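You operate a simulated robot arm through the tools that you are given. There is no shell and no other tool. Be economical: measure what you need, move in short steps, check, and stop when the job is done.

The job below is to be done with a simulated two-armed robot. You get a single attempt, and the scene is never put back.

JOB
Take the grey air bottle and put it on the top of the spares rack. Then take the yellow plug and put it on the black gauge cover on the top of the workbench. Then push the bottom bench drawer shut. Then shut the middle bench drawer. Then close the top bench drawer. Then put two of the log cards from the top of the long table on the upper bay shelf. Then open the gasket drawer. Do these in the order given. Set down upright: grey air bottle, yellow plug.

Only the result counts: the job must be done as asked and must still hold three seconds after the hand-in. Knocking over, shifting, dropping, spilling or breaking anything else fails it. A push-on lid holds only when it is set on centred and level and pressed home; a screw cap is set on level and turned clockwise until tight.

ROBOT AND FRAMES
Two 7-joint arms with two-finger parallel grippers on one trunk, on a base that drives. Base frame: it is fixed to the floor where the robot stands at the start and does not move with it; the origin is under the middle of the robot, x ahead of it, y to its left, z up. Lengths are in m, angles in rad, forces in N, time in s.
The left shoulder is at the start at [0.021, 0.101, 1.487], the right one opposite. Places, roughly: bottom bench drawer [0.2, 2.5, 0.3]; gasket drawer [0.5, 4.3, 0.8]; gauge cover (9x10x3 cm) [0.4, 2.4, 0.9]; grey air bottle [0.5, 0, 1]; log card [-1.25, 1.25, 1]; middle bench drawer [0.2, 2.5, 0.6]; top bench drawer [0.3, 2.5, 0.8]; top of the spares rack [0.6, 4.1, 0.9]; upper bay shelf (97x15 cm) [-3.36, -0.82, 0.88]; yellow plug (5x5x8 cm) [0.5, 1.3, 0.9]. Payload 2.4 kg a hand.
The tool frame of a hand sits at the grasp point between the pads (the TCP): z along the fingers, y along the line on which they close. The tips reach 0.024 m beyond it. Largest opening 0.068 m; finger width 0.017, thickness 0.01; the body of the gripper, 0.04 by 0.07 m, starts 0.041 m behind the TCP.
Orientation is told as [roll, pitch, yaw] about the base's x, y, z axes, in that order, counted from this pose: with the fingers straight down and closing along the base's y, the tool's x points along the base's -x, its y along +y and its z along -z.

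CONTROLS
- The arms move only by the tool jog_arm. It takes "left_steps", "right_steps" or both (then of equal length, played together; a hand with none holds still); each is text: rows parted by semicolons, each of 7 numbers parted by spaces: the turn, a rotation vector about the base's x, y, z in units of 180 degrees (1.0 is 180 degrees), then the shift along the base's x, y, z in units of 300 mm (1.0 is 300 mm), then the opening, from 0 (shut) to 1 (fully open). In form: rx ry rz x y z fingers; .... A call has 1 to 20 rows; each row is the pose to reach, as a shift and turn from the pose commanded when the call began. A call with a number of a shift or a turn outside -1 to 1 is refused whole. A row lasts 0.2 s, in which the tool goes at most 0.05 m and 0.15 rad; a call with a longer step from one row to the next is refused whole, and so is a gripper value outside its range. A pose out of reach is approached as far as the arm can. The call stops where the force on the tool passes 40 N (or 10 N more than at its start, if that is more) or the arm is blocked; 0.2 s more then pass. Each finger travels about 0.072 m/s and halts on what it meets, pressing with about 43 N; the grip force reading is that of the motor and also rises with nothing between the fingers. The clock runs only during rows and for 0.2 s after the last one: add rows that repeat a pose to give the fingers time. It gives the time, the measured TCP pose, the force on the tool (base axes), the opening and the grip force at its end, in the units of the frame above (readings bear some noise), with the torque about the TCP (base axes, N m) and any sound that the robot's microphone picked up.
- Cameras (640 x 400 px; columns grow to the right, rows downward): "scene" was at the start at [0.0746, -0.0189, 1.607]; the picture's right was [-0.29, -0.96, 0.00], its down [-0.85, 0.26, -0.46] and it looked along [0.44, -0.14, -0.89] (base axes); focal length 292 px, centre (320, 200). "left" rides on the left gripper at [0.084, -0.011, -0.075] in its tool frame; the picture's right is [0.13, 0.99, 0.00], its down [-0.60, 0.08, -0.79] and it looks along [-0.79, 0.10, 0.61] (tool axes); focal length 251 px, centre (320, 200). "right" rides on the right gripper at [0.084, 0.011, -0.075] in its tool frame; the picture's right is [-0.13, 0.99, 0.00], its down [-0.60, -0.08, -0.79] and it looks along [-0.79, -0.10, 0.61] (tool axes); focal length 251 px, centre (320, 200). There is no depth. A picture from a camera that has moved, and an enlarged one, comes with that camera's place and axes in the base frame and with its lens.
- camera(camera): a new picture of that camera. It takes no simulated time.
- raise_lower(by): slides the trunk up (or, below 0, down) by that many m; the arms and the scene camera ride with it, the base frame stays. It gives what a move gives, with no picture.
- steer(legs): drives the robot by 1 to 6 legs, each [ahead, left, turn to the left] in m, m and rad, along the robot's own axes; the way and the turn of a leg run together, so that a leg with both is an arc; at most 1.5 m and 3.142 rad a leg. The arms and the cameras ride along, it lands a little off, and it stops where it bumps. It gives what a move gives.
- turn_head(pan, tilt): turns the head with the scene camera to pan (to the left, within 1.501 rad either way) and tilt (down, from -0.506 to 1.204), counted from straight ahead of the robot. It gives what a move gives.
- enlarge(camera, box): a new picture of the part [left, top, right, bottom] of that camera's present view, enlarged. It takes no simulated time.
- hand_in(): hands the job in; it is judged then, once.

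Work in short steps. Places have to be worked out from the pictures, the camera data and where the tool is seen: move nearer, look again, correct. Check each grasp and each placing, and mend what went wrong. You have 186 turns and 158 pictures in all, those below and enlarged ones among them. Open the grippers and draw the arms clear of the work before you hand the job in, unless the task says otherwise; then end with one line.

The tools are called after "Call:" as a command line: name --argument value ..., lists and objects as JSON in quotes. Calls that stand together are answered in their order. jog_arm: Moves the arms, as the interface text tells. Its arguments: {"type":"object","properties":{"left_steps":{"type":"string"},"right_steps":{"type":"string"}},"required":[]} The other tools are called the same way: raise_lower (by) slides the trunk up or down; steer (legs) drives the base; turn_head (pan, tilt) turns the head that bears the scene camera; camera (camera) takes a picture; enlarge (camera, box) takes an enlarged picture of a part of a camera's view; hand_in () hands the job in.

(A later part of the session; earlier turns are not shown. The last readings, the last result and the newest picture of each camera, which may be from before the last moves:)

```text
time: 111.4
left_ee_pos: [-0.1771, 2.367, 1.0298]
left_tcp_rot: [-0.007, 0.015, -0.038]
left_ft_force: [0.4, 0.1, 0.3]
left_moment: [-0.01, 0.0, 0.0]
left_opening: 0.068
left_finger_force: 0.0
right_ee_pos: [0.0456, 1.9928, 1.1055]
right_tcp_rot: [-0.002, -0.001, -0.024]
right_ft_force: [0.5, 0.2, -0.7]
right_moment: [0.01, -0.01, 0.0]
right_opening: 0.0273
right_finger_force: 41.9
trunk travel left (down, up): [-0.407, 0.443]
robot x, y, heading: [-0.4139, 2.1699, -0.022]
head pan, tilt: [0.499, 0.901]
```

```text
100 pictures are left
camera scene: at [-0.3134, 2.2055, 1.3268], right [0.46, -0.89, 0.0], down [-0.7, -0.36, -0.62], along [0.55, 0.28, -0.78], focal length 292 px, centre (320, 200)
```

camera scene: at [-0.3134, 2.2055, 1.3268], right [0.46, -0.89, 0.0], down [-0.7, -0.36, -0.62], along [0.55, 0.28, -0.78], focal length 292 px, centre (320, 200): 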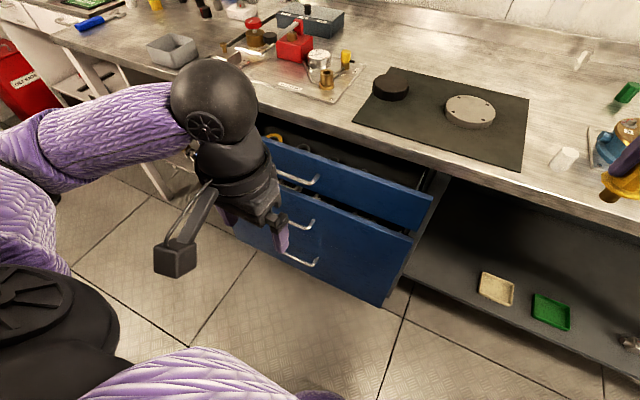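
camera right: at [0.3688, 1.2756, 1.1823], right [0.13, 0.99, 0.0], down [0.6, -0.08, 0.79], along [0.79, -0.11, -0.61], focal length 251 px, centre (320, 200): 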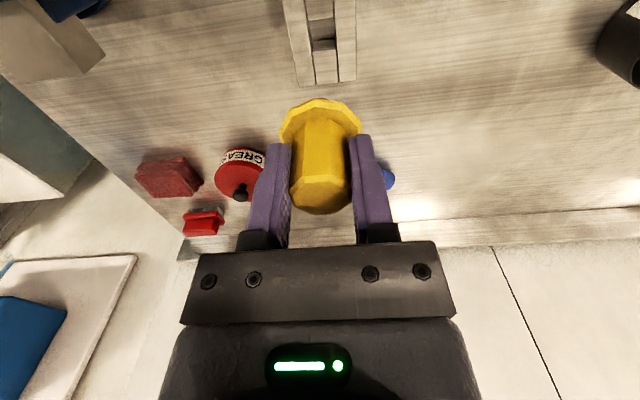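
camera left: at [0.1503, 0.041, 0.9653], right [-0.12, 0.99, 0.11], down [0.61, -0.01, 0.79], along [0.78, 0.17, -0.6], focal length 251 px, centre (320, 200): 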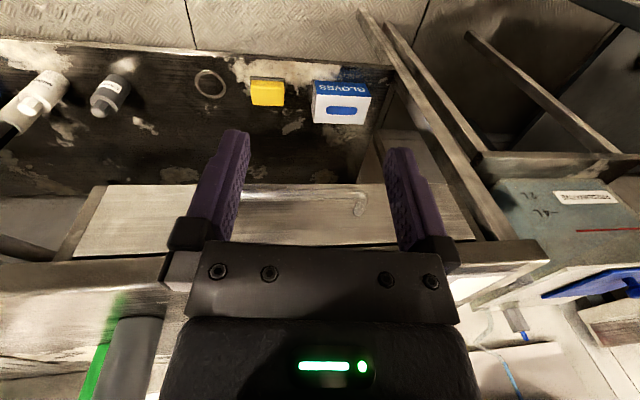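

Cover centre ≈[0.405, 2.364]; drawer fronts are at about x≈0.1–0.16. I plan to stand near x≈-0.2, y≈2.41 turned left 0.9 rad so the right shoulder leads toward the cover.

Call:
steer --legs '[[0, 0.24, 0.022], [0.2, 0, 0]]'

Call:
turn_head --pan 0.2 --tilt 1.15

Call:
camera --camera "scene"

```text
time: 114.4
left_ee_pos: [0.0197, 2.6088, 1.0294]
left_tcp_rot: [-0.005, 0.013, -0.016]
left_ft_force: [0.8, -0.3, -0.9]
left_moment: [0.05, 0.04, 0.01]
left_opening: 0.068
left_finger_force: 0.0
right_ee_pos: [0.2506, 2.2391, 1.1059]
right_tcp_rot: [-0.003, 0.0, -0.005]
right_ft_force: [0.0, -0.1, -1.0]
right_moment: [0.02, 0.0, 0.02]
right_opening: 0.0272
right_finger_force: 41.5
trunk travel left (down, up): [-0.407, 0.443]
robot x, y, heading: [-0.2127, 2.4064, -0.005]
head pan, tilt: [0.499, 0.901]
```

```text
time: 115.2
left_ee_pos: [0.0207, 2.6097, 1.0305]
left_tcp_rot: [-0.005, 0.014, -0.017]
left_ft_force: [-0.7, -0.2, 0.1]
left_moment: [-0.02, 0.0, 0.0]
left_opening: 0.0681
left_finger_force: 0.1
right_ee_pos: [0.25, 2.2387, 1.1062]
right_tcp_rot: [-0.002, 0.0, -0.005]
right_ft_force: [-0.3, -0.5, -0.3]
right_moment: [0.02, -0.02, 0.0]
right_opening: 0.0271
right_finger_force: 42.3
trunk travel left (down, up): [-0.407, 0.443]
robot x, y, heading: [-0.211, 2.4079, -0.0]
head pan, tilt: [0.201, 1.15]
```

```text
99 pictures are left
camera scene: at [-0.1207, 2.4204, 1.3099], right [0.2, -0.98, 0.0], down [-0.9, -0.18, -0.41], along [0.4, 0.08, -0.91], focal length 292 px, centre (320, 200)
```

scene: 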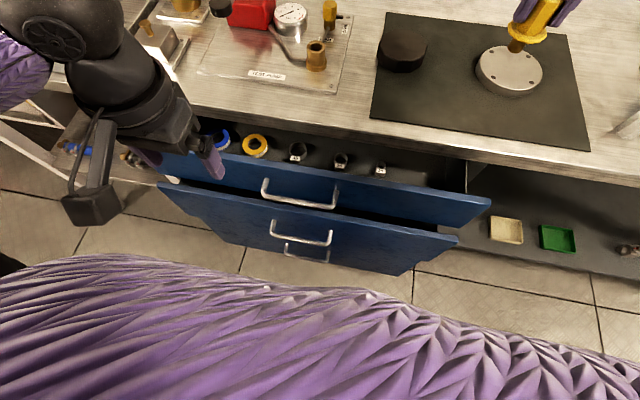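

The fronts reach x≈0.07. The arm's tool-down reach from the shoulder is ≈0.47 m, so I turn left 1.1 rad here and see where the right shoulder and hand come out.

Call:
steer --legs '[[0, 0, 1.1]]'

Call:
turn_head --pan -0.9 --tilt 1.0

Call:
camera --camera "scene"

```text
time: 118.2
left_ee_pos: [-0.2743, 2.7097, 1.03]
left_tcp_rot: [-0.006, 0.013, 1.043]
left_ft_force: [-0.6, -0.3, -0.2]
left_moment: [-0.02, 0.03, 0.02]
left_opening: 0.068
left_finger_force: 0.1
right_ee_pos: [0.1623, 2.7287, 1.1066]
right_tcp_rot: [-0.002, 0.002, 1.055]
right_ft_force: [-0.3, 0.1, -1.2]
right_moment: [0.04, 0.05, -0.01]
right_opening: 0.027
right_finger_force: 42.2
trunk travel left (down, up): [-0.407, 0.443]
robot x, y, heading: [-0.2097, 2.4085, 1.055]
head pan, tilt: [0.201, 1.15]
```

```text
time: 119.6
left_ee_pos: [-0.273, 2.7106, 1.0312]
left_tcp_rot: [-0.005, 0.015, 1.041]
left_ft_force: [0.1, 0.3, -0.1]
left_moment: [0.01, 0.05, 0.0]
left_opening: 0.0683
left_finger_force: 0.2
right_ee_pos: [0.162, 2.7283, 1.1065]
right_tcp_rot: [-0.001, 0.0, 1.053]
right_ft_force: [0.3, -0.6, -0.5]
right_moment: [0.0, -0.01, 0.0]
right_opening: 0.0272
right_finger_force: 42.3
trunk travel left (down, up): [-0.407, 0.443]
robot x, y, heading: [-0.2099, 2.4101, 1.055]
head pan, tilt: [-0.901, 1.0]
```

```text
98 pictures are left
camera scene: at [-0.126, 2.4464, 1.3196], right [0.15, -0.99, 0.0], down [-0.83, -0.13, -0.54], along [0.53, 0.08, -0.84], focal length 292 px, centre (320, 200)
```

scene: 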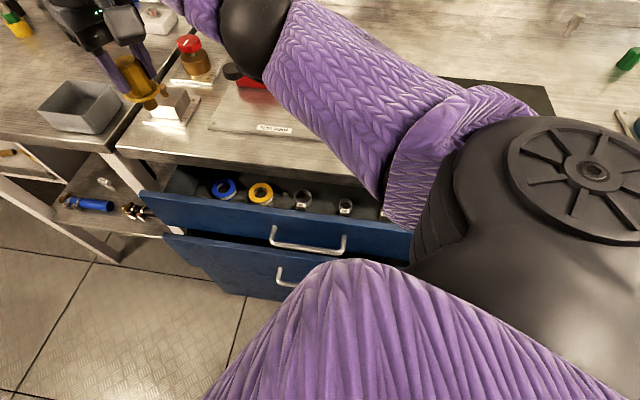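

No bump. I shift 3 cm toward the bench, then swing the hand around toward the cover in an arc, turning the tool with it (first part).

Call:
steer --legs '[[0.015, -0.027, 0]]'

Call:
jog_arm --right_steps "0 0 -0.033 0.107 -0.107 0 0.3; 0 0 -0.067 0.21 -0.22 0 0.3; 0 0 -0.1 0.303 -0.343 0 0.3; 0 0 -0.133 0.38 -0.473 0 0.3; 0 0 -0.167 0.447 -0.613 0 0.3; 0 0 -0.2 0.497 -0.75 0 0.3; 0 0 -0.2 0.497 -0.75 0 0.3"

Call:
camera --camera "right"

```text
time: 120.4
left_ee_pos: [-0.2417, 2.7094, 1.0307]
left_tcp_rot: [-0.003, 0.014, 1.042]
left_ft_force: [0.4, 0.3, 1.1]
left_moment: [0.04, 0.01, 0.02]
left_opening: 0.0679
left_finger_force: 0.1
right_ee_pos: [0.194, 2.7287, 1.1068]
right_tcp_rot: [-0.003, 0.0, 1.054]
right_ft_force: [-0.4, -0.1, -0.9]
right_moment: [0.0, 0.01, 0.0]
right_opening: 0.027
right_finger_force: 42.0
trunk travel left (down, up): [-0.407, 0.443]
robot x, y, heading: [-0.1803, 2.4058, 1.056]
head pan, tilt: [-0.901, 1.0]
```

```text
time: 122.0
left_ee_pos: [-0.2417, 2.7087, 1.0302]
left_tcp_rot: [-0.004, 0.015, 1.042]
left_ft_force: [0.5, -0.2, 0.0]
left_moment: [-0.01, 0.03, 0.0]
left_opening: 0.0678
left_finger_force: 0.2
right_ee_pos: [0.3459, 2.5032, 1.1054]
right_tcp_rot: [-0.004, 0.001, 0.426]
right_ft_force: [0.5, 0.8, -0.7]
right_moment: [-0.01, -0.02, 0.01]
right_opening: 0.0271
right_finger_force: 41.6
trunk travel left (down, up): [-0.407, 0.443]
robot x, y, heading: [-0.1783, 2.4094, 1.06]
head pan, tilt: [-0.901, 1.0]
```

```text
97 pictures are left
camera right: at [0.265, 2.4778, 1.1806], right [-0.29, 0.96, 0.0], down [0.58, 0.18, 0.79], along [0.76, 0.23, -0.61], focal length 251 px, centre (320, 200)
```

right: 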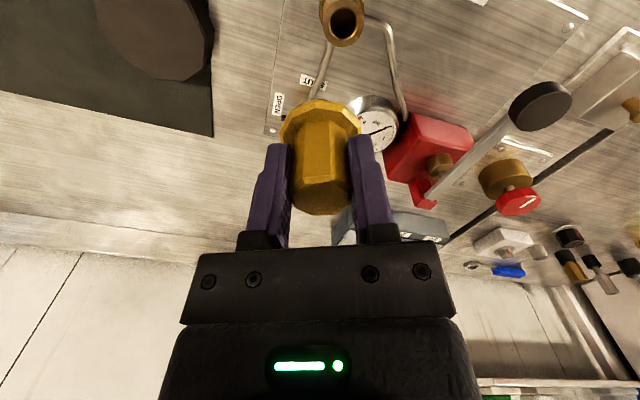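

The swing works. I continue to above the near part of the cover and look.

Call:
jog_arm --right_steps "0 0 -0.033 0.03 -0.14 0 0.3; 0 0 -0.067 0.045 -0.29 0 0.3; 0 0 -0.1 0.055 -0.42 0 0.3; 0 0 -0.12 0.065 -0.47 0 0.3; 0 0 -0.12 0.065 -0.47 0 0.3"

Call:
camera --camera "right"

Call:
camera --camera "scene"

```text
time: 123.2
left_ee_pos: [-0.2435, 2.7097, 1.0299]
left_tcp_rot: [-0.005, 0.015, 1.043]
left_ft_force: [-1.0, 0.5, -0.7]
left_moment: [0.02, -0.02, -0.01]
left_opening: 0.068
left_finger_force: 0.0
right_ee_pos: [0.3632, 2.3649, 1.1078]
right_tcp_rot: [-0.001, 0.0, 0.049]
right_ft_force: [-0.1, -0.5, -0.9]
right_moment: [0.0, -0.01, -0.03]
right_opening: 0.0273
right_finger_force: 41.9
trunk travel left (down, up): [-0.407, 0.443]
robot x, y, heading: [-0.1793, 2.4094, 1.053]
head pan, tilt: [-0.901, 1.0]
```

```text
96 pictures are left
camera right: at [0.2794, 2.371, 1.1832], right [0.08, 1.0, 0.0], down [0.61, -0.05, 0.79], along [0.79, -0.06, -0.61], focal length 251 px, centre (320, 200)
```

right: 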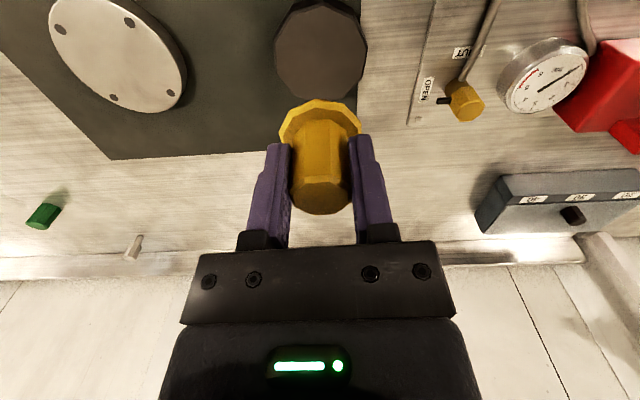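

```text
95 pictures are left
camera scene: at [-0.0949, 2.4458, 1.3196], right [0.15, -0.99, 0.0], down [-0.83, -0.13, -0.54], along [0.53, 0.08, -0.84], focal length 292 px, centre (320, 200)
```

scene: 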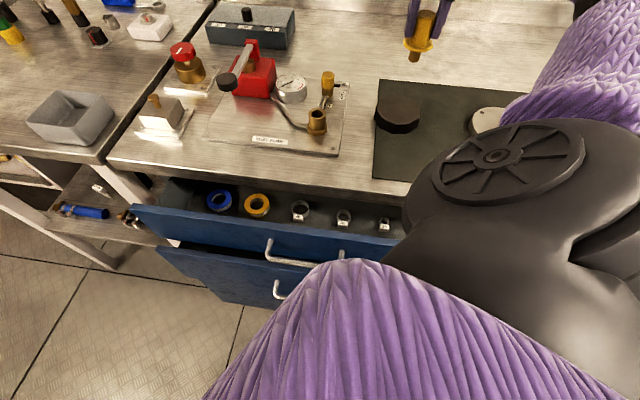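

The cover top centre triangulates to about [0.374, 2.364, 0.94]. I shift 11 mm forward and descend 6 cm, then check.

Call:
jog_arm --right_steps "0 0 0 0.036 0 0 0.3; 0 0 0 0.036 0 -0.1 0.3; 0 0 0 0.036 0 -0.18 0.3; 0 0 0 0.036 0 -0.18 0.3"

Call:
camera --camera "right"

Call:
enlarge --camera "scene" --box '[320, 20, 480, 140]'

```text
time: 124.2
left_ee_pos: [-0.2429, 2.7097, 1.0317]
left_tcp_rot: [-0.006, 0.014, 1.041]
left_ft_force: [0.2, -0.3, -0.6]
left_moment: [0.02, -0.04, 0.0]
left_opening: 0.0677
left_finger_force: 0.1
right_ee_pos: [0.3749, 2.3614, 1.0563]
right_tcp_rot: [-0.001, -0.001, 0.05]
right_ft_force: [-0.2, 0.6, -1.0]
right_moment: [0.03, 0.0, -0.02]
right_opening: 0.0275
right_finger_force: 42.4
trunk travel left (down, up): [-0.407, 0.443]
robot x, y, heading: [-0.1863, 2.4048, 1.058]
head pan, tilt: [-0.901, 1.0]
```

```text
94 pictures are left
camera right: at [0.2906, 2.3672, 1.1312], right [0.08, 1.0, 0.0], down [0.61, -0.05, 0.79], along [0.79, -0.06, -0.61], focal length 251 px, centre (320, 200)
```

right: 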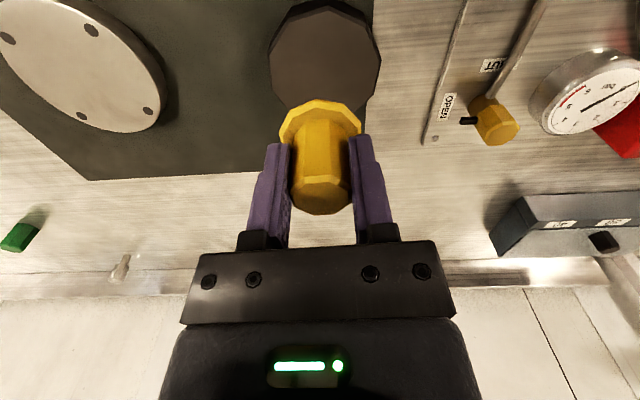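

```text
3.33 times, centred on (400, 80) of scene
camera zoom: at [-0.0948, 2.4458, 1.3196], right [0.15, -0.99, 0.0], down [-0.83, -0.13, -0.54], along [0.53, 0.08, -0.84], focal length 975 px, centre (53, 600)
```

zoom: 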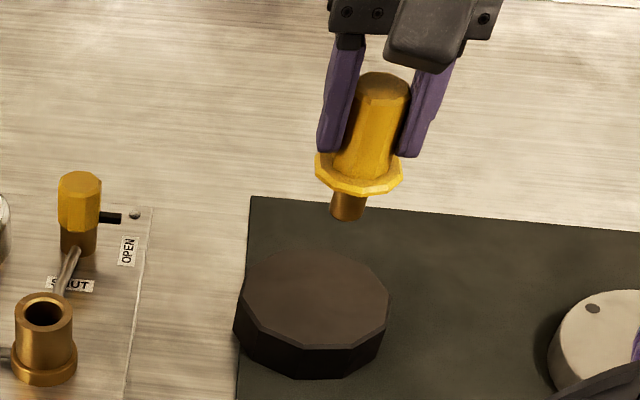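

Refined: cover top centre [0.384, 2.362, 0.923], plug bottom is 0.063 below the TCP. I shift 9 mm, descend 55 mm, then feel down.

Call:
jog_arm --right_steps "0 0 0 0.03 0.003 0 0.3; 0 0 0 0.03 0.003 -0.1 0.3; 0 0 0 0.03 0.003 -0.183 0.3; 0 0 0 0.03 0.003 -0.183 0.3"

Call:
enlarge --camera "scene" --box '[320, 20, 480, 140]'

```text
time: 125.2
left_ee_pos: [-0.2418, 2.7094, 1.0304]
left_tcp_rot: [-0.005, 0.014, 1.041]
left_ft_force: [0.2, -0.4, -1.1]
left_moment: [-0.01, -0.01, 0.01]
left_opening: 0.0683
left_finger_force: 0.1
right_ee_pos: [0.3798, 2.3597, 0.9985]
right_tcp_rot: [-0.002, 0.0, 0.047]
right_ft_force: [-0.5, -0.1, -0.4]
right_moment: [0.0, 0.0, 0.0]
right_opening: 0.0269
right_finger_force: 41.9
trunk travel left (down, up): [-0.407, 0.443]
robot x, y, heading: [-0.18, 2.4074, 1.058]
head pan, tilt: [-0.901, 1.0]
```

```text
3.33 times, centred on (400, 80) of scene
camera zoom: at [-0.0948, 2.4458, 1.3196], right [0.15, -0.99, 0.0], down [-0.83, -0.13, -0.54], along [0.53, 0.08, -0.84], focal length 975 px, centre (53, 600)
```

zoom: 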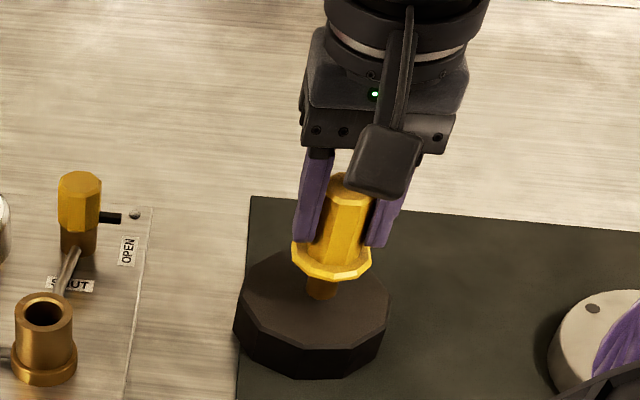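

The plug is just above the cover's middle. I descend in 3 mm steps until contact.

Call:
jog_arm --right_steps "0 0 0 0 0 -0.01 0.3; 0 0 0 0 0 -0.02 0.3; 0 0 0 0 0 -0.03 0.3; 0 0 0 0 0 -0.03 0.3"

```text
time: 126.2
left_ee_pos: [-0.2445, 2.7089, 1.0303]
left_tcp_rot: [-0.007, 0.011, 1.042]
left_ft_force: [-0.4, 0.5, 0.1]
left_moment: [-0.01, 0.04, -0.02]
left_opening: 0.0678
left_finger_force: 0.1
right_ee_pos: [0.3803, 2.3625, 0.9908]
right_tcp_rot: [0.0, -0.006, 0.048]
right_ft_force: [5.1, -1.2, 33.7]
right_moment: [-0.03, -0.41, -0.02]
right_opening: 0.0276
right_finger_force: 42.0
trunk travel left (down, up): [-0.407, 0.443]
robot x, y, heading: [-0.1818, 2.4063, 1.056]
head pan, tilt: [-0.901, 1.0]
```

Contact (33.7 N). I ease up 1 mm, then open gently and look.

Call:
jog_arm --right_steps "0 0 0 0 0 0.004 0.3; 0 0 0 0 0 0.005 0.3; 0 0 0 0 0 0.005 0.5; 0 0 0 0 0 0.005 0.8; 0 0 0 0 0 0.005 0.8; 0 0 0 0 0 0.005 0.8"

Call:
enlarge --camera "scene" --box '[320, 20, 480, 140]'

Call:
camera --camera "right"

```text
time: 127.6
left_ee_pos: [-0.2435, 2.7085, 1.0295]
left_tcp_rot: [-0.007, 0.014, 1.042]
left_ft_force: [0.6, 0.2, 0.5]
left_moment: [0.03, -0.01, 0.02]
left_opening: 0.068
left_finger_force: 0.0
right_ee_pos: [0.3829, 2.3627, 0.9894]
right_tcp_rot: [-0.001, 0.001, 0.053]
right_ft_force: [-0.5, 0.0, -0.1]
right_moment: [0.0, 0.02, -0.02]
right_opening: 0.0543
right_finger_force: 0.0
trunk travel left (down, up): [-0.407, 0.443]
robot x, y, heading: [-0.1797, 2.4096, 1.056]
head pan, tilt: [-0.901, 1.0]
```

```text
3.33 times, centred on (400, 80) of scene
camera zoom: at [-0.095, 2.4458, 1.3196], right [0.15, -0.99, 0.0], down [-0.83, -0.13, -0.54], along [0.53, 0.08, -0.84], focal length 975 px, centre (53, 600)
```

zoom: 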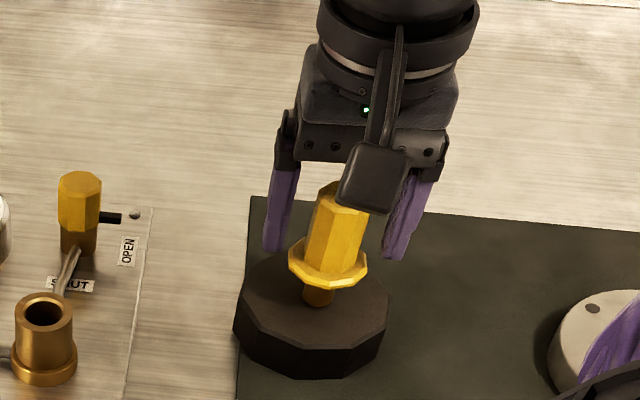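

```text
90 pictures are left
camera right: at [0.2985, 2.3689, 1.065], right [0.08, 1.0, 0.0], down [0.61, -0.05, 0.79], along [0.79, -0.06, -0.61], focal length 251 px, centre (320, 200)
```

right: 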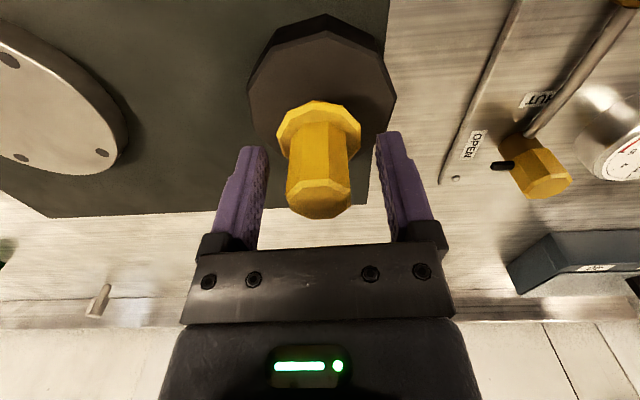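

The plug stands upright on the cover. I open fully and rise 12 cm.

Call:
jog_arm --right_steps "0 0 0 0 0 0 1; 0 0 0 0 0 0.1 1; 0 0 0 0 0 0.22 1; 0 0 0 0 0 0.34 1; 0 0 0 0 0 0.42 1; 0 0 0 0 0 0.42 1"

Call:
enlarge --camera "scene" --box '[320, 20, 480, 140]'

```text
time: 129.0
left_ee_pos: [-0.2433, 2.7088, 1.0302]
left_tcp_rot: [-0.006, 0.013, 1.041]
left_ft_force: [0.1, -0.2, 0.2]
left_moment: [0.0, 0.03, -0.01]
left_opening: 0.0679
left_finger_force: 0.1
right_ee_pos: [0.3804, 2.3636, 1.117]
right_tcp_rot: [-0.001, 0.0, 0.05]
right_ft_force: [0.2, -0.2, 0.8]
right_moment: [0.01, 0.02, -0.04]
right_opening: 0.0679
right_finger_force: 0.1
trunk travel left (down, up): [-0.407, 0.443]
robot x, y, heading: [-0.1802, 2.4081, 1.058]
head pan, tilt: [-0.901, 1.0]
```

```text
3.33 times, centred on (400, 80) of scene
camera zoom: at [-0.0949, 2.4457, 1.3196], right [0.15, -0.99, 0.0], down [-0.83, -0.13, -0.54], along [0.53, 0.08, -0.84], focal length 975 px, centre (53, 600)
```

zoom: 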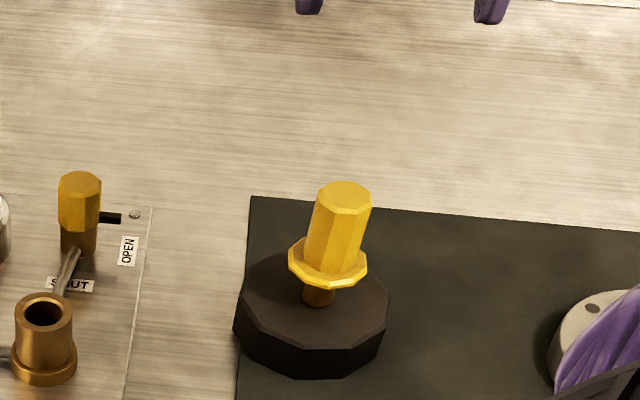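

The plug stands. Now I retreat into the aisle, turn back to heading 0, and lower the trunk for a front view of the drawers.

Call:
steer --legs '[[-0.14, 0.245, 0], [0, 0, -1.05]]'

Call:
raise_lower --by -0.2

Call:
turn_head --pan 0.0 --tilt 0.7

Call:
camera --camera "scene"

```text
time: 133.6
left_ee_pos: [-0.2181, 2.5961, 1.0307]
left_tcp_rot: [-0.006, 0.013, -0.029]
left_ft_force: [0.3, 0.3, -0.3]
left_moment: [0.01, -0.01, 0.01]
left_opening: 0.0681
left_finger_force: 0.2
right_ee_pos: [-0.2245, 1.8841, 1.118]
right_tcp_rot: [-0.001, 0.001, -1.023]
right_ft_force: [0.7, 1.2, -0.2]
right_moment: [0.0, 0.02, -0.01]
right_opening: 0.0681
right_finger_force: 0.0
trunk travel left (down, up): [-0.407, 0.443]
robot x, y, heading: [-0.4576, 2.4004, -0.013]
head pan, tilt: [-0.901, 1.0]
```

```text
time: 135.8
left_ee_pos: [-0.2132, 2.5963, 0.8157]
left_tcp_rot: [-0.006, 0.095, -0.028]
left_ft_force: [-0.3, 1.0, 0.6]
left_moment: [0.01, -0.02, 0.01]
left_opening: 0.068
left_finger_force: 0.0
right_ee_pos: [-0.2244, 1.8848, 0.9173]
right_tcp_rot: [-0.001, 0.001, -1.022]
right_ft_force: [-0.3, 0.0, 0.1]
right_moment: [-0.02, 0.03, 0.02]
right_opening: 0.0679
right_finger_force: 0.0
trunk travel left (down, up): [-0.207, 0.643]
robot x, y, heading: [-0.4543, 2.4005, -0.016]
head pan, tilt: [-0.901, 1.0]
```

```text
time: 137.0
left_ee_pos: [-0.2128, 2.5957, 0.815]
left_tcp_rot: [-0.006, 0.095, -0.029]
left_ft_force: [0.9, -0.2, 0.2]
left_moment: [-0.02, 0.01, 0.01]
left_opening: 0.0678
left_finger_force: 0.1
right_ee_pos: [-0.2241, 1.8847, 0.9165]
right_tcp_rot: [-0.002, 0.0, -1.023]
right_ft_force: [0.3, 0.3, -0.8]
right_moment: [0.01, -0.02, -0.04]
right_opening: 0.068
right_finger_force: 0.1
trunk travel left (down, up): [-0.207, 0.643]
robot x, y, heading: [-0.4523, 2.398, -0.018]
head pan, tilt: [0.0, 0.7]
```

```text
88 pictures are left
camera scene: at [-0.2962, 2.396, 1.1405], right [-0.02, -1.0, 0.0], down [-0.64, 0.01, -0.76], along [0.76, -0.01, -0.64], focal length 292 px, centre (320, 200)
```

scene: 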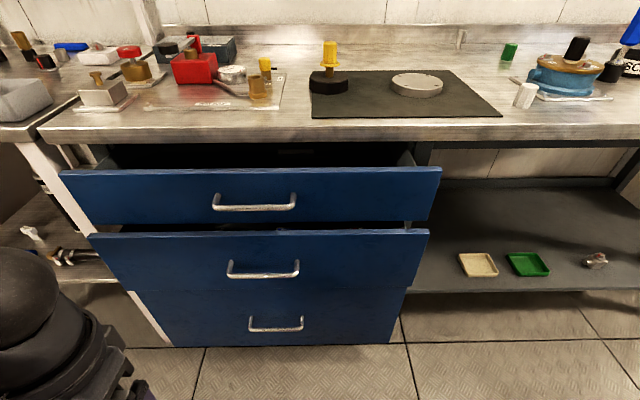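

Faces: bottom drawer z≈0.2–0.49, middle ≈0.49–0.71, top ≈0.73–0.84, all near x≈0.12–0.15. I'll push with the left hand, fingers shut, pitched 45° forward so the gripper passes beneath the middle drawer.

Call:
jog_arm --left_steps "0 -0.045 0 0 0 -0.05 0.5; 0 -0.09 0 0 0 -0.1 0; 0 -0.135 0 0 0 -0.15 0; 0 -0.18 0 0 0 -0.2 0; 0 -0.225 0 0 0 -0.25 0; 0 -0.265 0 0 0 -0.3 0; 0 -0.28 0 0 0 -0.35 0; 0 -0.28 0 0 0 -0.35 0"

Call:
raise_lower --by -0.19

Call:
camera --camera "scene"

```text
time: 138.8
left_ee_pos: [-0.2077, 2.5991, 0.6937]
left_tcp_rot: [0.025, -0.786, -0.043]
left_ft_force: [0.1, 1.0, -0.8]
left_moment: [0.01, 0.01, 0.0]
left_opening: 0.0
left_finger_force: 23.6
left hand out of reach, approached as far as the arm can: row 1, 2, 3, 4, 5, 6, 7, 8
right_ee_pos: [-0.2235, 1.885, 0.9156]
right_tcp_rot: [-0.002, 0.0, -1.024]
right_ft_force: [0.8, 0.0, 1.1]
right_moment: [0.01, 0.0, -0.01]
right_opening: 0.068
right_finger_force: 0.0
trunk travel left (down, up): [-0.207, 0.643]
robot x, y, heading: [-0.4531, 2.3982, -0.015]
head pan, tilt: [0.0, 0.7]
```

```text
time: 140.9
left_ee_pos: [-0.2219, 2.6001, 0.4729]
left_tcp_rot: [0.021, -0.61, -0.042]
left_ft_force: [-0.6, 0.8, 1.2]
left_moment: [0.01, 0.02, 0.0]
left_opening: 0.0
left_finger_force: 23.5
right_ee_pos: [-0.224, 1.8845, 0.7284]
right_tcp_rot: [-0.002, 0.001, -1.025]
right_ft_force: [-0.5, 0.1, 0.5]
right_moment: [0.04, 0.03, -0.01]
right_opening: 0.0678
right_finger_force: 0.0
trunk travel left (down, up): [-0.017, 0.833]
robot x, y, heading: [-0.4541, 2.3964, -0.015]
head pan, tilt: [0.0, 0.7]
```

```text
87 pictures are left
camera scene: at [-0.2342, 2.395, 0.9439], right [-0.02, -1.0, 0.0], down [-0.64, 0.01, -0.76], along [0.76, -0.01, -0.64], focal length 292 px, centre (320, 200)
```

scene: 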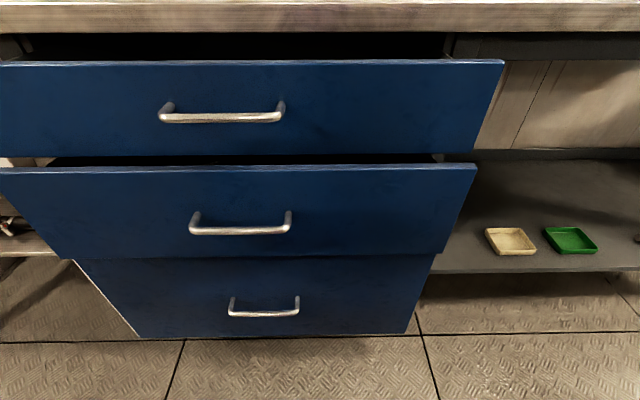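

Bottom face: x≈0.115, z≈0.21–0.495; handle y 2.45–2.6. I drive ahead 0.22 and bring the left hand low, left of the handle (y≈2.65).

Call:
steer --legs '[[0.2, 0, 0.015]]'

Call:
jog_arm --left_steps "0 -0.02 0 0 0.05 -0.12 0; 0 -0.04 0 0 0.1 -0.25 0; 0 -0.055 0 0 0.15 -0.38 0; 0 -0.055 0 0 0.17 -0.5 0; 0 -0.055 0 0 0.17 -0.58 0; 0 -0.055 0 0 0.17 -0.58 0"

Call:
turn_head --pan 0.4 --tilt 0.9

Call:
camera --camera "scene"

Call:
camera --camera "left"

```text
time: 142.5
left_ee_pos: [-0.0278, 2.6029, 0.4737]
left_tcp_rot: [0.019, -0.608, -0.02]
left_ft_force: [-0.4, 0.6, 0.1]
left_moment: [-0.03, -0.01, 0.0]
left_opening: 0.0
left_finger_force: 23.5
right_ee_pos: [-0.0165, 1.8868, 0.7262]
right_tcp_rot: [-0.002, 0.001, -1.007]
right_ft_force: [-0.8, -0.7, -0.7]
right_moment: [0.01, 0.03, 0.02]
right_opening: 0.0681
right_finger_force: 0.2
trunk travel left (down, up): [-0.017, 0.833]
robot x, y, heading: [-0.2573, 2.3982, 0.004]
head pan, tilt: [0.0, 0.7]
```

```text
time: 143.9
left_ee_pos: [-0.0283, 2.6541, 0.3017]
left_tcp_rot: [0.025, -0.783, -0.025]
left_ft_force: [-0.2, 0.3, 0.0]
left_moment: [-0.02, 0.0, 0.01]
left_opening: 0.0001
left_finger_force: 24.0
right_ee_pos: [-0.0172, 1.887, 0.7263]
right_tcp_rot: [-0.003, 0.002, -1.006]
right_ft_force: [0.6, -0.4, 0.5]
right_moment: [-0.01, -0.01, -0.03]
right_opening: 0.0679
right_finger_force: 0.0
trunk travel left (down, up): [-0.017, 0.833]
robot x, y, heading: [-0.2588, 2.3985, -0.001]
head pan, tilt: [0.0, 0.7]
```

```text
time: 144.7
left_ee_pos: [-0.0289, 2.6525, 0.3008]
left_tcp_rot: [0.026, -0.781, -0.024]
left_ft_force: [-0.3, 0.5, -0.2]
left_moment: [0.02, 0.01, -0.01]
left_opening: 0.0
left_finger_force: 23.7
right_ee_pos: [-0.0175, 1.8873, 0.7273]
right_tcp_rot: [-0.002, 0.0, -1.006]
right_ft_force: [0.6, 0.5, 0.6]
right_moment: [-0.03, 0.03, -0.03]
right_opening: 0.0681
right_finger_force: 0.0
trunk travel left (down, up): [-0.017, 0.833]
robot x, y, heading: [-0.2511, 2.3984, 0.001]
head pan, tilt: [0.4, 0.901]
```

```text
86 pictures are left
camera scene: at [-0.0512, 2.4265, 0.9277], right [0.39, -0.92, 0.0], down [-0.72, -0.3, -0.62], along [0.57, 0.24, -0.78], focal length 292 px, centre (320, 200)
```

scene: 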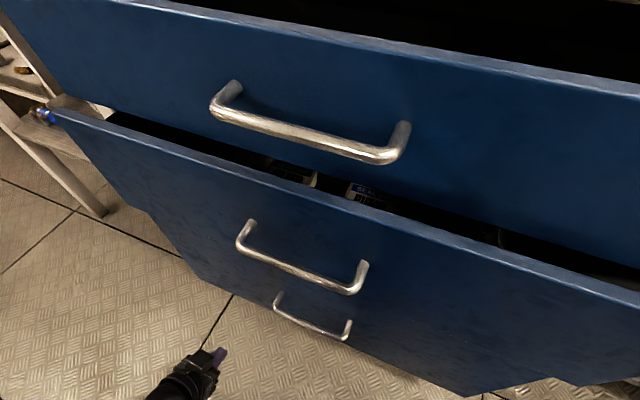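

```text
85 pictures are left
camera left: at [-0.1413, 2.6429, 0.2955], right [-0.09, 0.99, -0.07], down [-0.13, 0.06, 0.99], along [0.99, 0.09, 0.12], focal length 251 px, centre (320, 200)
```

left: 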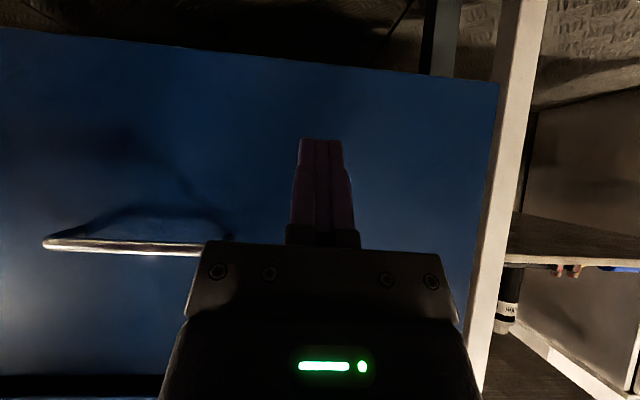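

The left fingertips face the bottom drawer, clear of the handle. I push forward in +x steadily.

Call:
jog_arm --left_steps "0 0 0 0.12 0 0 0; 0 0 0 0.24 0 0 0; 0 0 0 0.34 0 0 0; 0 0 0 0.4 0 0 0; 0 0 0 0.46 0 0 0; 0 0 0 0.52 0 0 0; 0 0 0 0.58 0 0 0; 0 0 0 0.64 0 0 0; 0 0 0 0.7 0 0 0; 0 0 0 0.76 0 0 0; 0 0 0 0.8 0 0 0; 0 0 0 0.8 0 0 0"

Call:
camera --camera "scene"

Call:
camera --camera "left"

```text
time: 147.3
left_ee_pos: [0.2146, 2.6555, 0.3009]
left_tcp_rot: [0.028, -0.778, -0.025]
left_ft_force: [-9.5, -1.7, 1.8]
left_moment: [0.04, 0.08, 0.0]
left_opening: 0.0
left_finger_force: 23.2
right_ee_pos: [-0.0163, 1.8874, 0.7266]
right_tcp_rot: [-0.002, -0.001, -1.006]
right_ft_force: [-0.1, -0.2, -0.2]
right_moment: [-0.01, 0.03, -0.02]
right_opening: 0.0681
right_finger_force: 0.0
trunk travel left (down, up): [-0.017, 0.833]
robot x, y, heading: [-0.2578, 2.4006, -0.001]
head pan, tilt: [0.4, 0.901]
```

```text
84 pictures are left
camera scene: at [-0.0515, 2.4265, 0.9278], right [0.39, -0.92, 0.0], down [-0.72, -0.31, -0.62], along [0.57, 0.24, -0.78], focal length 292 px, centre (320, 200)
```

scene: 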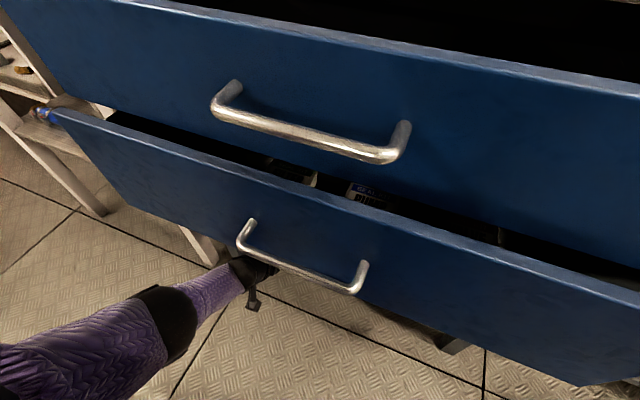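

```text
83 pictures are left
camera left: at [0.101, 2.6442, 0.295], right [-0.09, 0.99, -0.07], down [-0.13, 0.06, 0.99], along [0.99, 0.09, 0.12], focal length 251 px, centre (320, 200)
```

left: 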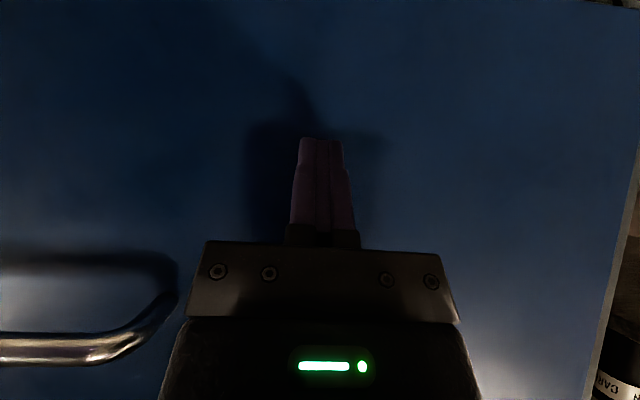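

Drawer is sliding with ~10 N and not yet home. I keep pushing.

Call:
jog_arm --left_steps "0 0 0 0.06 0 0 0; 0 0 0 0.12 0 0 0; 0 0 0 0.18 0 0 0; 0 0 0 0.24 0 0 0; 0 0 0 0.3 0 0 0; 0 0 0 0.36 0 0 0; 0 0 0 0.36 0 0 0"

Call:
camera --camera "left"

```text
time: 147.7
left_ee_pos: [0.2132, 2.6547, 0.298]
left_tcp_rot: [0.028, -0.767, -0.025]
left_ft_force: [-7.6, -1.2, 3.8]
left_moment: [0.01, 0.05, 0.0]
left_opening: 0.0003
left_finger_force: 23.7
left hand out of reach, approached as far as the arm can: row 1
right_ee_pos: [-0.0162, 1.8873, 0.7269]
right_tcp_rot: [-0.002, 0.0, -1.004]
right_ft_force: [-0.8, -0.1, 0.1]
right_moment: [-0.03, 0.0, 0.02]
right_opening: 0.0683
right_finger_force: 0.1
trunk travel left (down, up): [-0.017, 0.833]
robot x, y, heading: [-0.2545, 2.3953, 0.003]
head pan, tilt: [0.4, 0.901]
stopped in row 1 (left hand): the force on the tool passed its limit at 81 N (the readings are from after the stop); the commanded pose is now the measured one
```

```text
82 pictures are left
camera left: at [0.101, 2.6451, 0.2943], right [-0.09, 0.99, -0.07], down [-0.11, 0.06, 0.99], along [0.99, 0.1, 0.11], focal length 251 px, centre (320, 200)
```

left: 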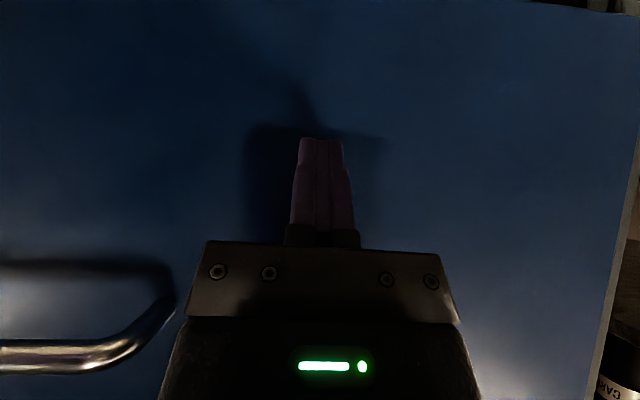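

81 N at the first push step: the bottom drawer is home at x≈0.23. I withdraw straight back, then rise to the middle drawer's height.

Call:
jog_arm --left_steps "0 0 0 -0.12 0 0 0; 0 0 0 -0.26 0 0 0; 0 0 0 -0.4 0 0 0; 0 0 0 -0.54 0 0 0; 0 0 0 -0.68 0 0 0; 0 0 0 -0.78 0 0 0; 0 0 0 -0.78 0 0.15 0; 0 0 0 -0.78 0 0.3 0; 0 0 0 -0.78 0 0.45 0; 0 0 0 -0.78 0 0.6 0; 0 0 0 -0.78 0 0.75 0; 0 0 0 -0.78 0 0.87 0; 0 0 0 -0.78 0 0.87 0"

Call:
camera --camera "left"

Call:
camera --camera "scene"

```text
time: 150.4
left_ee_pos: [-0.0116, 2.6801, 0.5261]
left_tcp_rot: [0.026, -0.767, -0.025]
left_ft_force: [0.2, -0.1, 0.1]
left_moment: [-0.01, -0.01, 0.04]
left_opening: 0.0
left_finger_force: 23.3
left hand out of reach, approached as far as the arm can: row 11, 12, 13
right_ee_pos: [-0.0177, 1.8878, 0.7268]
right_tcp_rot: [-0.002, 0.0, -1.002]
right_ft_force: [0.1, 0.2, -0.1]
right_moment: [-0.01, 0.04, 0.02]
right_opening: 0.0682
right_finger_force: 0.0
trunk travel left (down, up): [-0.017, 0.833]
robot x, y, heading: [-0.2563, 2.3959, 0.002]
head pan, tilt: [0.4, 0.901]
```

```text
81 pictures are left
camera left: at [-0.1248, 2.6692, 0.5214], right [-0.09, 0.99, -0.07], down [-0.11, 0.06, 0.99], along [0.99, 0.09, 0.11], focal length 251 px, centre (320, 200)
```

left: 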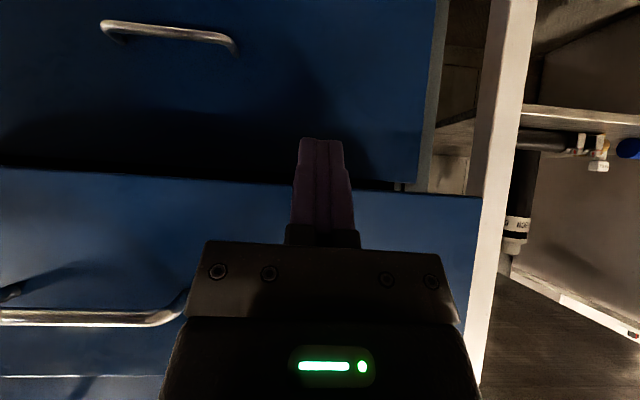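

```text
80 pictures are left
camera scene: at [-0.0518, 2.4269, 0.9277], right [0.39, -0.92, 0.0], down [-0.72, -0.31, -0.62], along [0.57, 0.24, -0.78], focal length 292 px, centre (320, 200)
```

scene: 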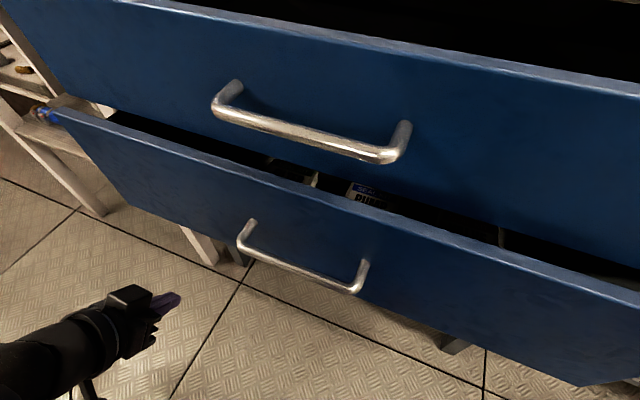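

The bottom drawer is shut. The tip is just at the middle drawer's lower edge, so I raise the trunk 0.07 and push the middle drawer.

Call:
raise_lower --by 0.075

Call:
jog_arm --left_steps "0 0 0 0.12 0 0 0; 0 0 0 0.24 0 0 0; 0 0 0 0.32 0 0 0; 0 0 0 0.38 0 0 0; 0 0 0 0.44 0 0 0; 0 0 0 0.5 0 0 0; 0 0 0 0.56 0 0 0; 0 0 0 0.62 0 0 0; 0 0 0 0.68 0 0 0; 0 0 0 0.74 0 0 0; 0 0 0 0.79 0 0 0; 0 0 0 0.84 0 0 0; 0 0 0 0.84 0 0 0"

Call:
camera --camera "left"

Call:
camera --camera "scene"

```text
time: 151.6
left_ee_pos: [-0.0168, 2.6807, 0.5965]
left_tcp_rot: [0.026, -0.764, -0.023]
left_ft_force: [-0.2, 1.2, 0.1]
left_moment: [0.03, 0.02, 0.02]
left_opening: 0.0
left_finger_force: 23.7
right_ee_pos: [-0.0162, 1.8877, 0.8019]
right_tcp_rot: [-0.001, 0.0, -1.004]
right_ft_force: [0.3, 0.5, 0.1]
right_moment: [0.01, 0.0, -0.01]
right_opening: 0.0682
right_finger_force: 0.2
trunk travel left (down, up): [-0.092, 0.758]
robot x, y, heading: [-0.2593, 2.4003, 0.004]
head pan, tilt: [0.4, 0.901]
```

```text
time: 154.0
left_ee_pos: [0.2139, 2.6822, 0.5965]
left_tcp_rot: [0.026, -0.756, -0.021]
left_ft_force: [-13.2, -1.9, 5.8]
left_moment: [-0.05, 0.05, -0.01]
left_opening: 0.0
left_finger_force: 23.9
right_ee_pos: [-0.016, 1.8883, 0.8027]
right_tcp_rot: [0.0, -0.001, -1.0]
right_ft_force: [0.4, 0.6, -0.1]
right_moment: [0.03, -0.03, -0.01]
right_opening: 0.0678
right_finger_force: 0.0
trunk travel left (down, up): [-0.092, 0.758]
robot x, y, heading: [-0.2598, 2.3972, 0.004]
head pan, tilt: [0.4, 0.901]
stopped in row 12 (left hand): the force on the tool passed its limit at 43 N (the readings are from after the stop); the commanded pose is now the measured one
```

```text
79 pictures are left
camera left: at [0.1011, 2.6708, 0.593], right [-0.09, 0.99, -0.07], down [-0.11, 0.06, 0.99], along [0.99, 0.1, 0.1], focal length 251 px, centre (320, 200)
```

left: 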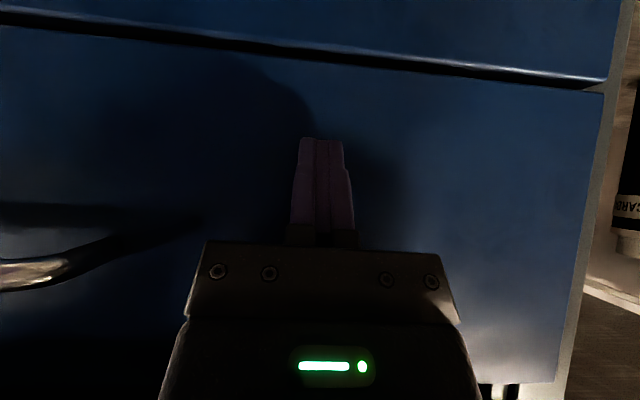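

```text
78 pictures are left
camera scene: at [-0.0805, 2.4269, 1.0064], right [0.39, -0.92, 0.0], down [-0.72, -0.31, -0.62], along [0.57, 0.24, -0.78], focal length 292 px, centre (320, 200)
```

scene: 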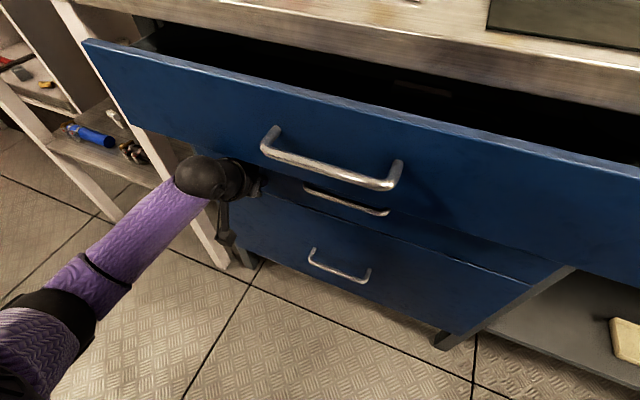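

Middle drawer is home too (43 N stop, flush with the bottom one). I withdraw, back the base 0.12, flatten the tool pitch, and raise the trunk for the top drawer.

Call:
jog_arm --left_steps "0 0 0 -0.12 0 0 0; 0 0 0 -0.26 0 0 0; 0 0 0 -0.4 0 0 0; 0 0 0 -0.54 0 0 0; 0 0 0 -0.68 0 0 0; 0 0 0 -0.68 0 0 0"

Call:
steer --legs '[[-0.15, 0, 0]]'

Call:
raise_lower --by 0.15

Call:
jog_arm --left_steps "0 -0.04 0 0.1 0 0 0; 0 -0.08 0 0.2 0 0 0; 0 -0.12 0 0.3 0 0 0; 0 -0.15 0 0.3 0 0 0; 0 -0.15 0 0.3 0 0 0"

Call:
camera --camera "left"

Call:
camera --camera "scene"

```text
time: 155.4
left_ee_pos: [0.0097, 2.6811, 0.5964]
left_tcp_rot: [0.025, -0.758, -0.021]
left_ft_force: [0.9, -0.5, -0.7]
left_moment: [0.0, 0.0, -0.01]
left_opening: 0.0001
left_finger_force: 23.5
right_ee_pos: [-0.0146, 1.8874, 0.8019]
right_tcp_rot: [-0.001, -0.001, -1.003]
right_ft_force: [0.0, -0.2, -0.4]
right_moment: [0.01, -0.05, -0.02]
right_opening: 0.0678
right_finger_force: 0.0
trunk travel left (down, up): [-0.092, 0.758]
robot x, y, heading: [-0.2557, 2.3964, -0.0]
head pan, tilt: [0.4, 0.901]
```

```text
time: 156.7
left_ee_pos: [-0.141, 2.6797, 0.597]
left_tcp_rot: [0.024, -0.758, -0.018]
left_ft_force: [0.6, 0.6, -0.1]
left_moment: [-0.04, 0.01, 0.0]
left_opening: 0.0
left_finger_force: 24.0
right_ee_pos: [-0.1616, 1.8885, 0.8008]
right_tcp_rot: [-0.001, 0.0, -0.998]
right_ft_force: [0.6, 0.4, 0.9]
right_moment: [0.0, 0.01, 0.01]
right_opening: 0.0683
right_finger_force: 0.1
trunk travel left (down, up): [-0.092, 0.758]
robot x, y, heading: [-0.4054, 2.3948, 0.007]
head pan, tilt: [0.4, 0.901]
```

```text
time: 158.5
left_ee_pos: [-0.1383, 2.6815, 0.7471]
left_tcp_rot: [0.027, -0.757, -0.019]
left_ft_force: [0.3, 0.3, 0.5]
left_moment: [0.0, -0.03, -0.01]
left_opening: 0.0
left_finger_force: 23.6
right_ee_pos: [-0.1623, 1.8886, 0.9521]
right_tcp_rot: [-0.002, 0.002, -0.999]
right_ft_force: [-0.6, 0.2, 0.2]
right_moment: [0.02, 0.04, 0.01]
right_opening: 0.0683
right_finger_force: 0.2
trunk travel left (down, up): [-0.242, 0.608]
robot x, y, heading: [-0.403, 2.3974, 0.005]
head pan, tilt: [0.4, 0.901]
```

```text
time: 159.7
left_ee_pos: [-0.0498, 2.6817, 0.7476]
left_tcp_rot: [0.051, -1.229, -0.039]
left_ft_force: [0.6, -0.2, -0.3]
left_moment: [-0.01, 0.01, 0.0]
left_opening: 0.0
left_finger_force: 23.6
right_ee_pos: [-0.1618, 1.8885, 0.9517]
right_tcp_rot: [-0.003, 0.0, -0.999]
right_ft_force: [0.0, -1.2, 0.9]
right_moment: [0.0, 0.04, 0.02]
right_opening: 0.0681
right_finger_force: 0.1
trunk travel left (down, up): [-0.242, 0.608]
robot x, y, heading: [-0.4027, 2.3982, 0.011]
head pan, tilt: [0.4, 0.901]
```

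```text
77 pictures are left
camera left: at [-0.1485, 2.671, 0.6927], right [-0.05, 0.99, -0.1], down [-0.55, 0.06, 0.84], along [0.84, 0.1, 0.54], focal length 251 px, centre (320, 200)
```

left: 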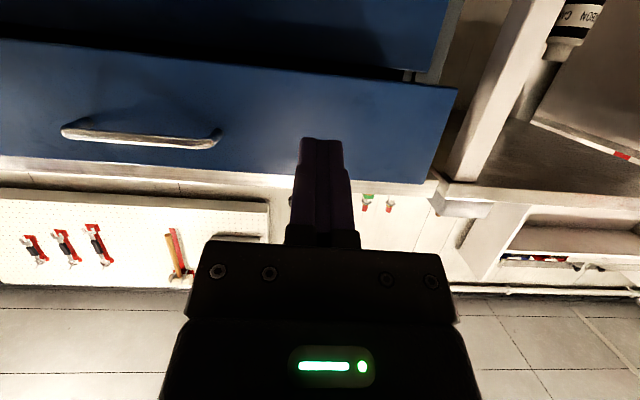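

```text
76 pictures are left
camera scene: at [-0.2705, 2.4265, 1.16], right [0.4, -0.92, 0.0], down [-0.72, -0.31, -0.62], along [0.57, 0.25, -0.78], focal length 292 px, centre (320, 200)
```

scene: 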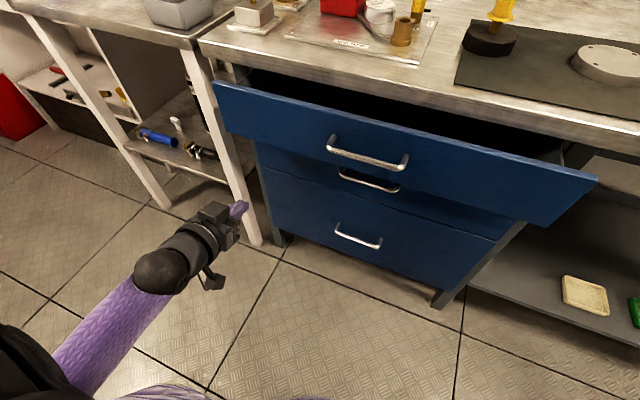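

Bottom and middle are closed. I raise the left hand 4 cm to the top drawer's mid-height, drive ahead 0.14, and then push.

Call:
jog_arm --left_steps "0 0 0 0 -0.03 0.07 0; 0 0 0 0 -0.06 0.14 0; 0 0 0 0 -0.06 0.14 0"

Call:
steer --legs '[[0.13, 0, -0.008]]'

Call:
camera --camera "left"

Call:
camera --camera "scene"

```text
time: 160.5
left_ee_pos: [-0.0507, 2.6656, 0.7883]
left_tcp_rot: [0.052, -1.23, -0.042]
left_ft_force: [-0.5, 0.2, 1.1]
left_moment: [-0.01, -0.01, 0.0]
left_opening: 0.0001
left_finger_force: 23.7
right_ee_pos: [-0.1609, 1.8885, 0.9515]
right_tcp_rot: [-0.002, 0.001, -0.999]
right_ft_force: [-0.1, -0.2, 0.1]
right_moment: [0.03, 0.03, 0.01]
right_opening: 0.068
right_finger_force: 0.0
trunk travel left (down, up): [-0.242, 0.608]
robot x, y, heading: [-0.4027, 2.3914, 0.006]
head pan, tilt: [0.4, 0.901]
```

```text
time: 161.8
left_ee_pos: [0.0872, 2.6601, 0.7892]
left_tcp_rot: [0.051, -1.226, -0.051]
left_ft_force: [0.3, 0.4, 0.4]
left_moment: [-0.02, 0.01, -0.03]
left_opening: 0.0
left_finger_force: 23.0
right_ee_pos: [-0.0335, 1.8859, 0.9516]
right_tcp_rot: [-0.001, 0.001, -1.009]
right_ft_force: [-0.9, 0.2, 0.9]
right_moment: [-0.02, 0.04, -0.03]
right_opening: 0.0682
right_finger_force: 0.0
trunk travel left (down, up): [-0.242, 0.608]
robot x, y, heading: [-0.2674, 2.3973, -0.002]
head pan, tilt: [0.4, 0.901]
```

```text
75 pictures are left
camera left: at [-0.0125, 2.6506, 0.7345], right [-0.04, 0.99, -0.1], down [-0.54, 0.07, 0.84], along [0.84, 0.09, 0.54], focal length 251 px, centre (320, 200)
```

left: 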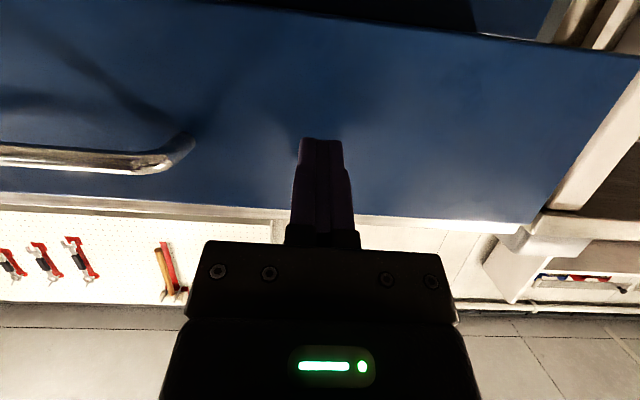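

```text
74 pictures are left
camera scene: at [-0.1366, 2.4253, 1.16], right [0.39, -0.92, 0.0], down [-0.72, -0.3, -0.62], along [0.57, 0.24, -0.78], focal length 292 px, centre (320, 200)
```

scene: 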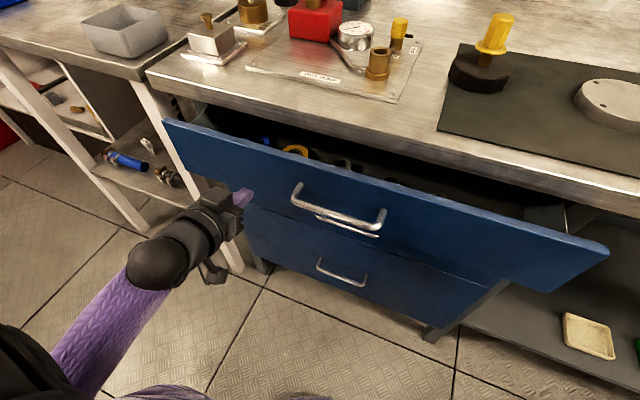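

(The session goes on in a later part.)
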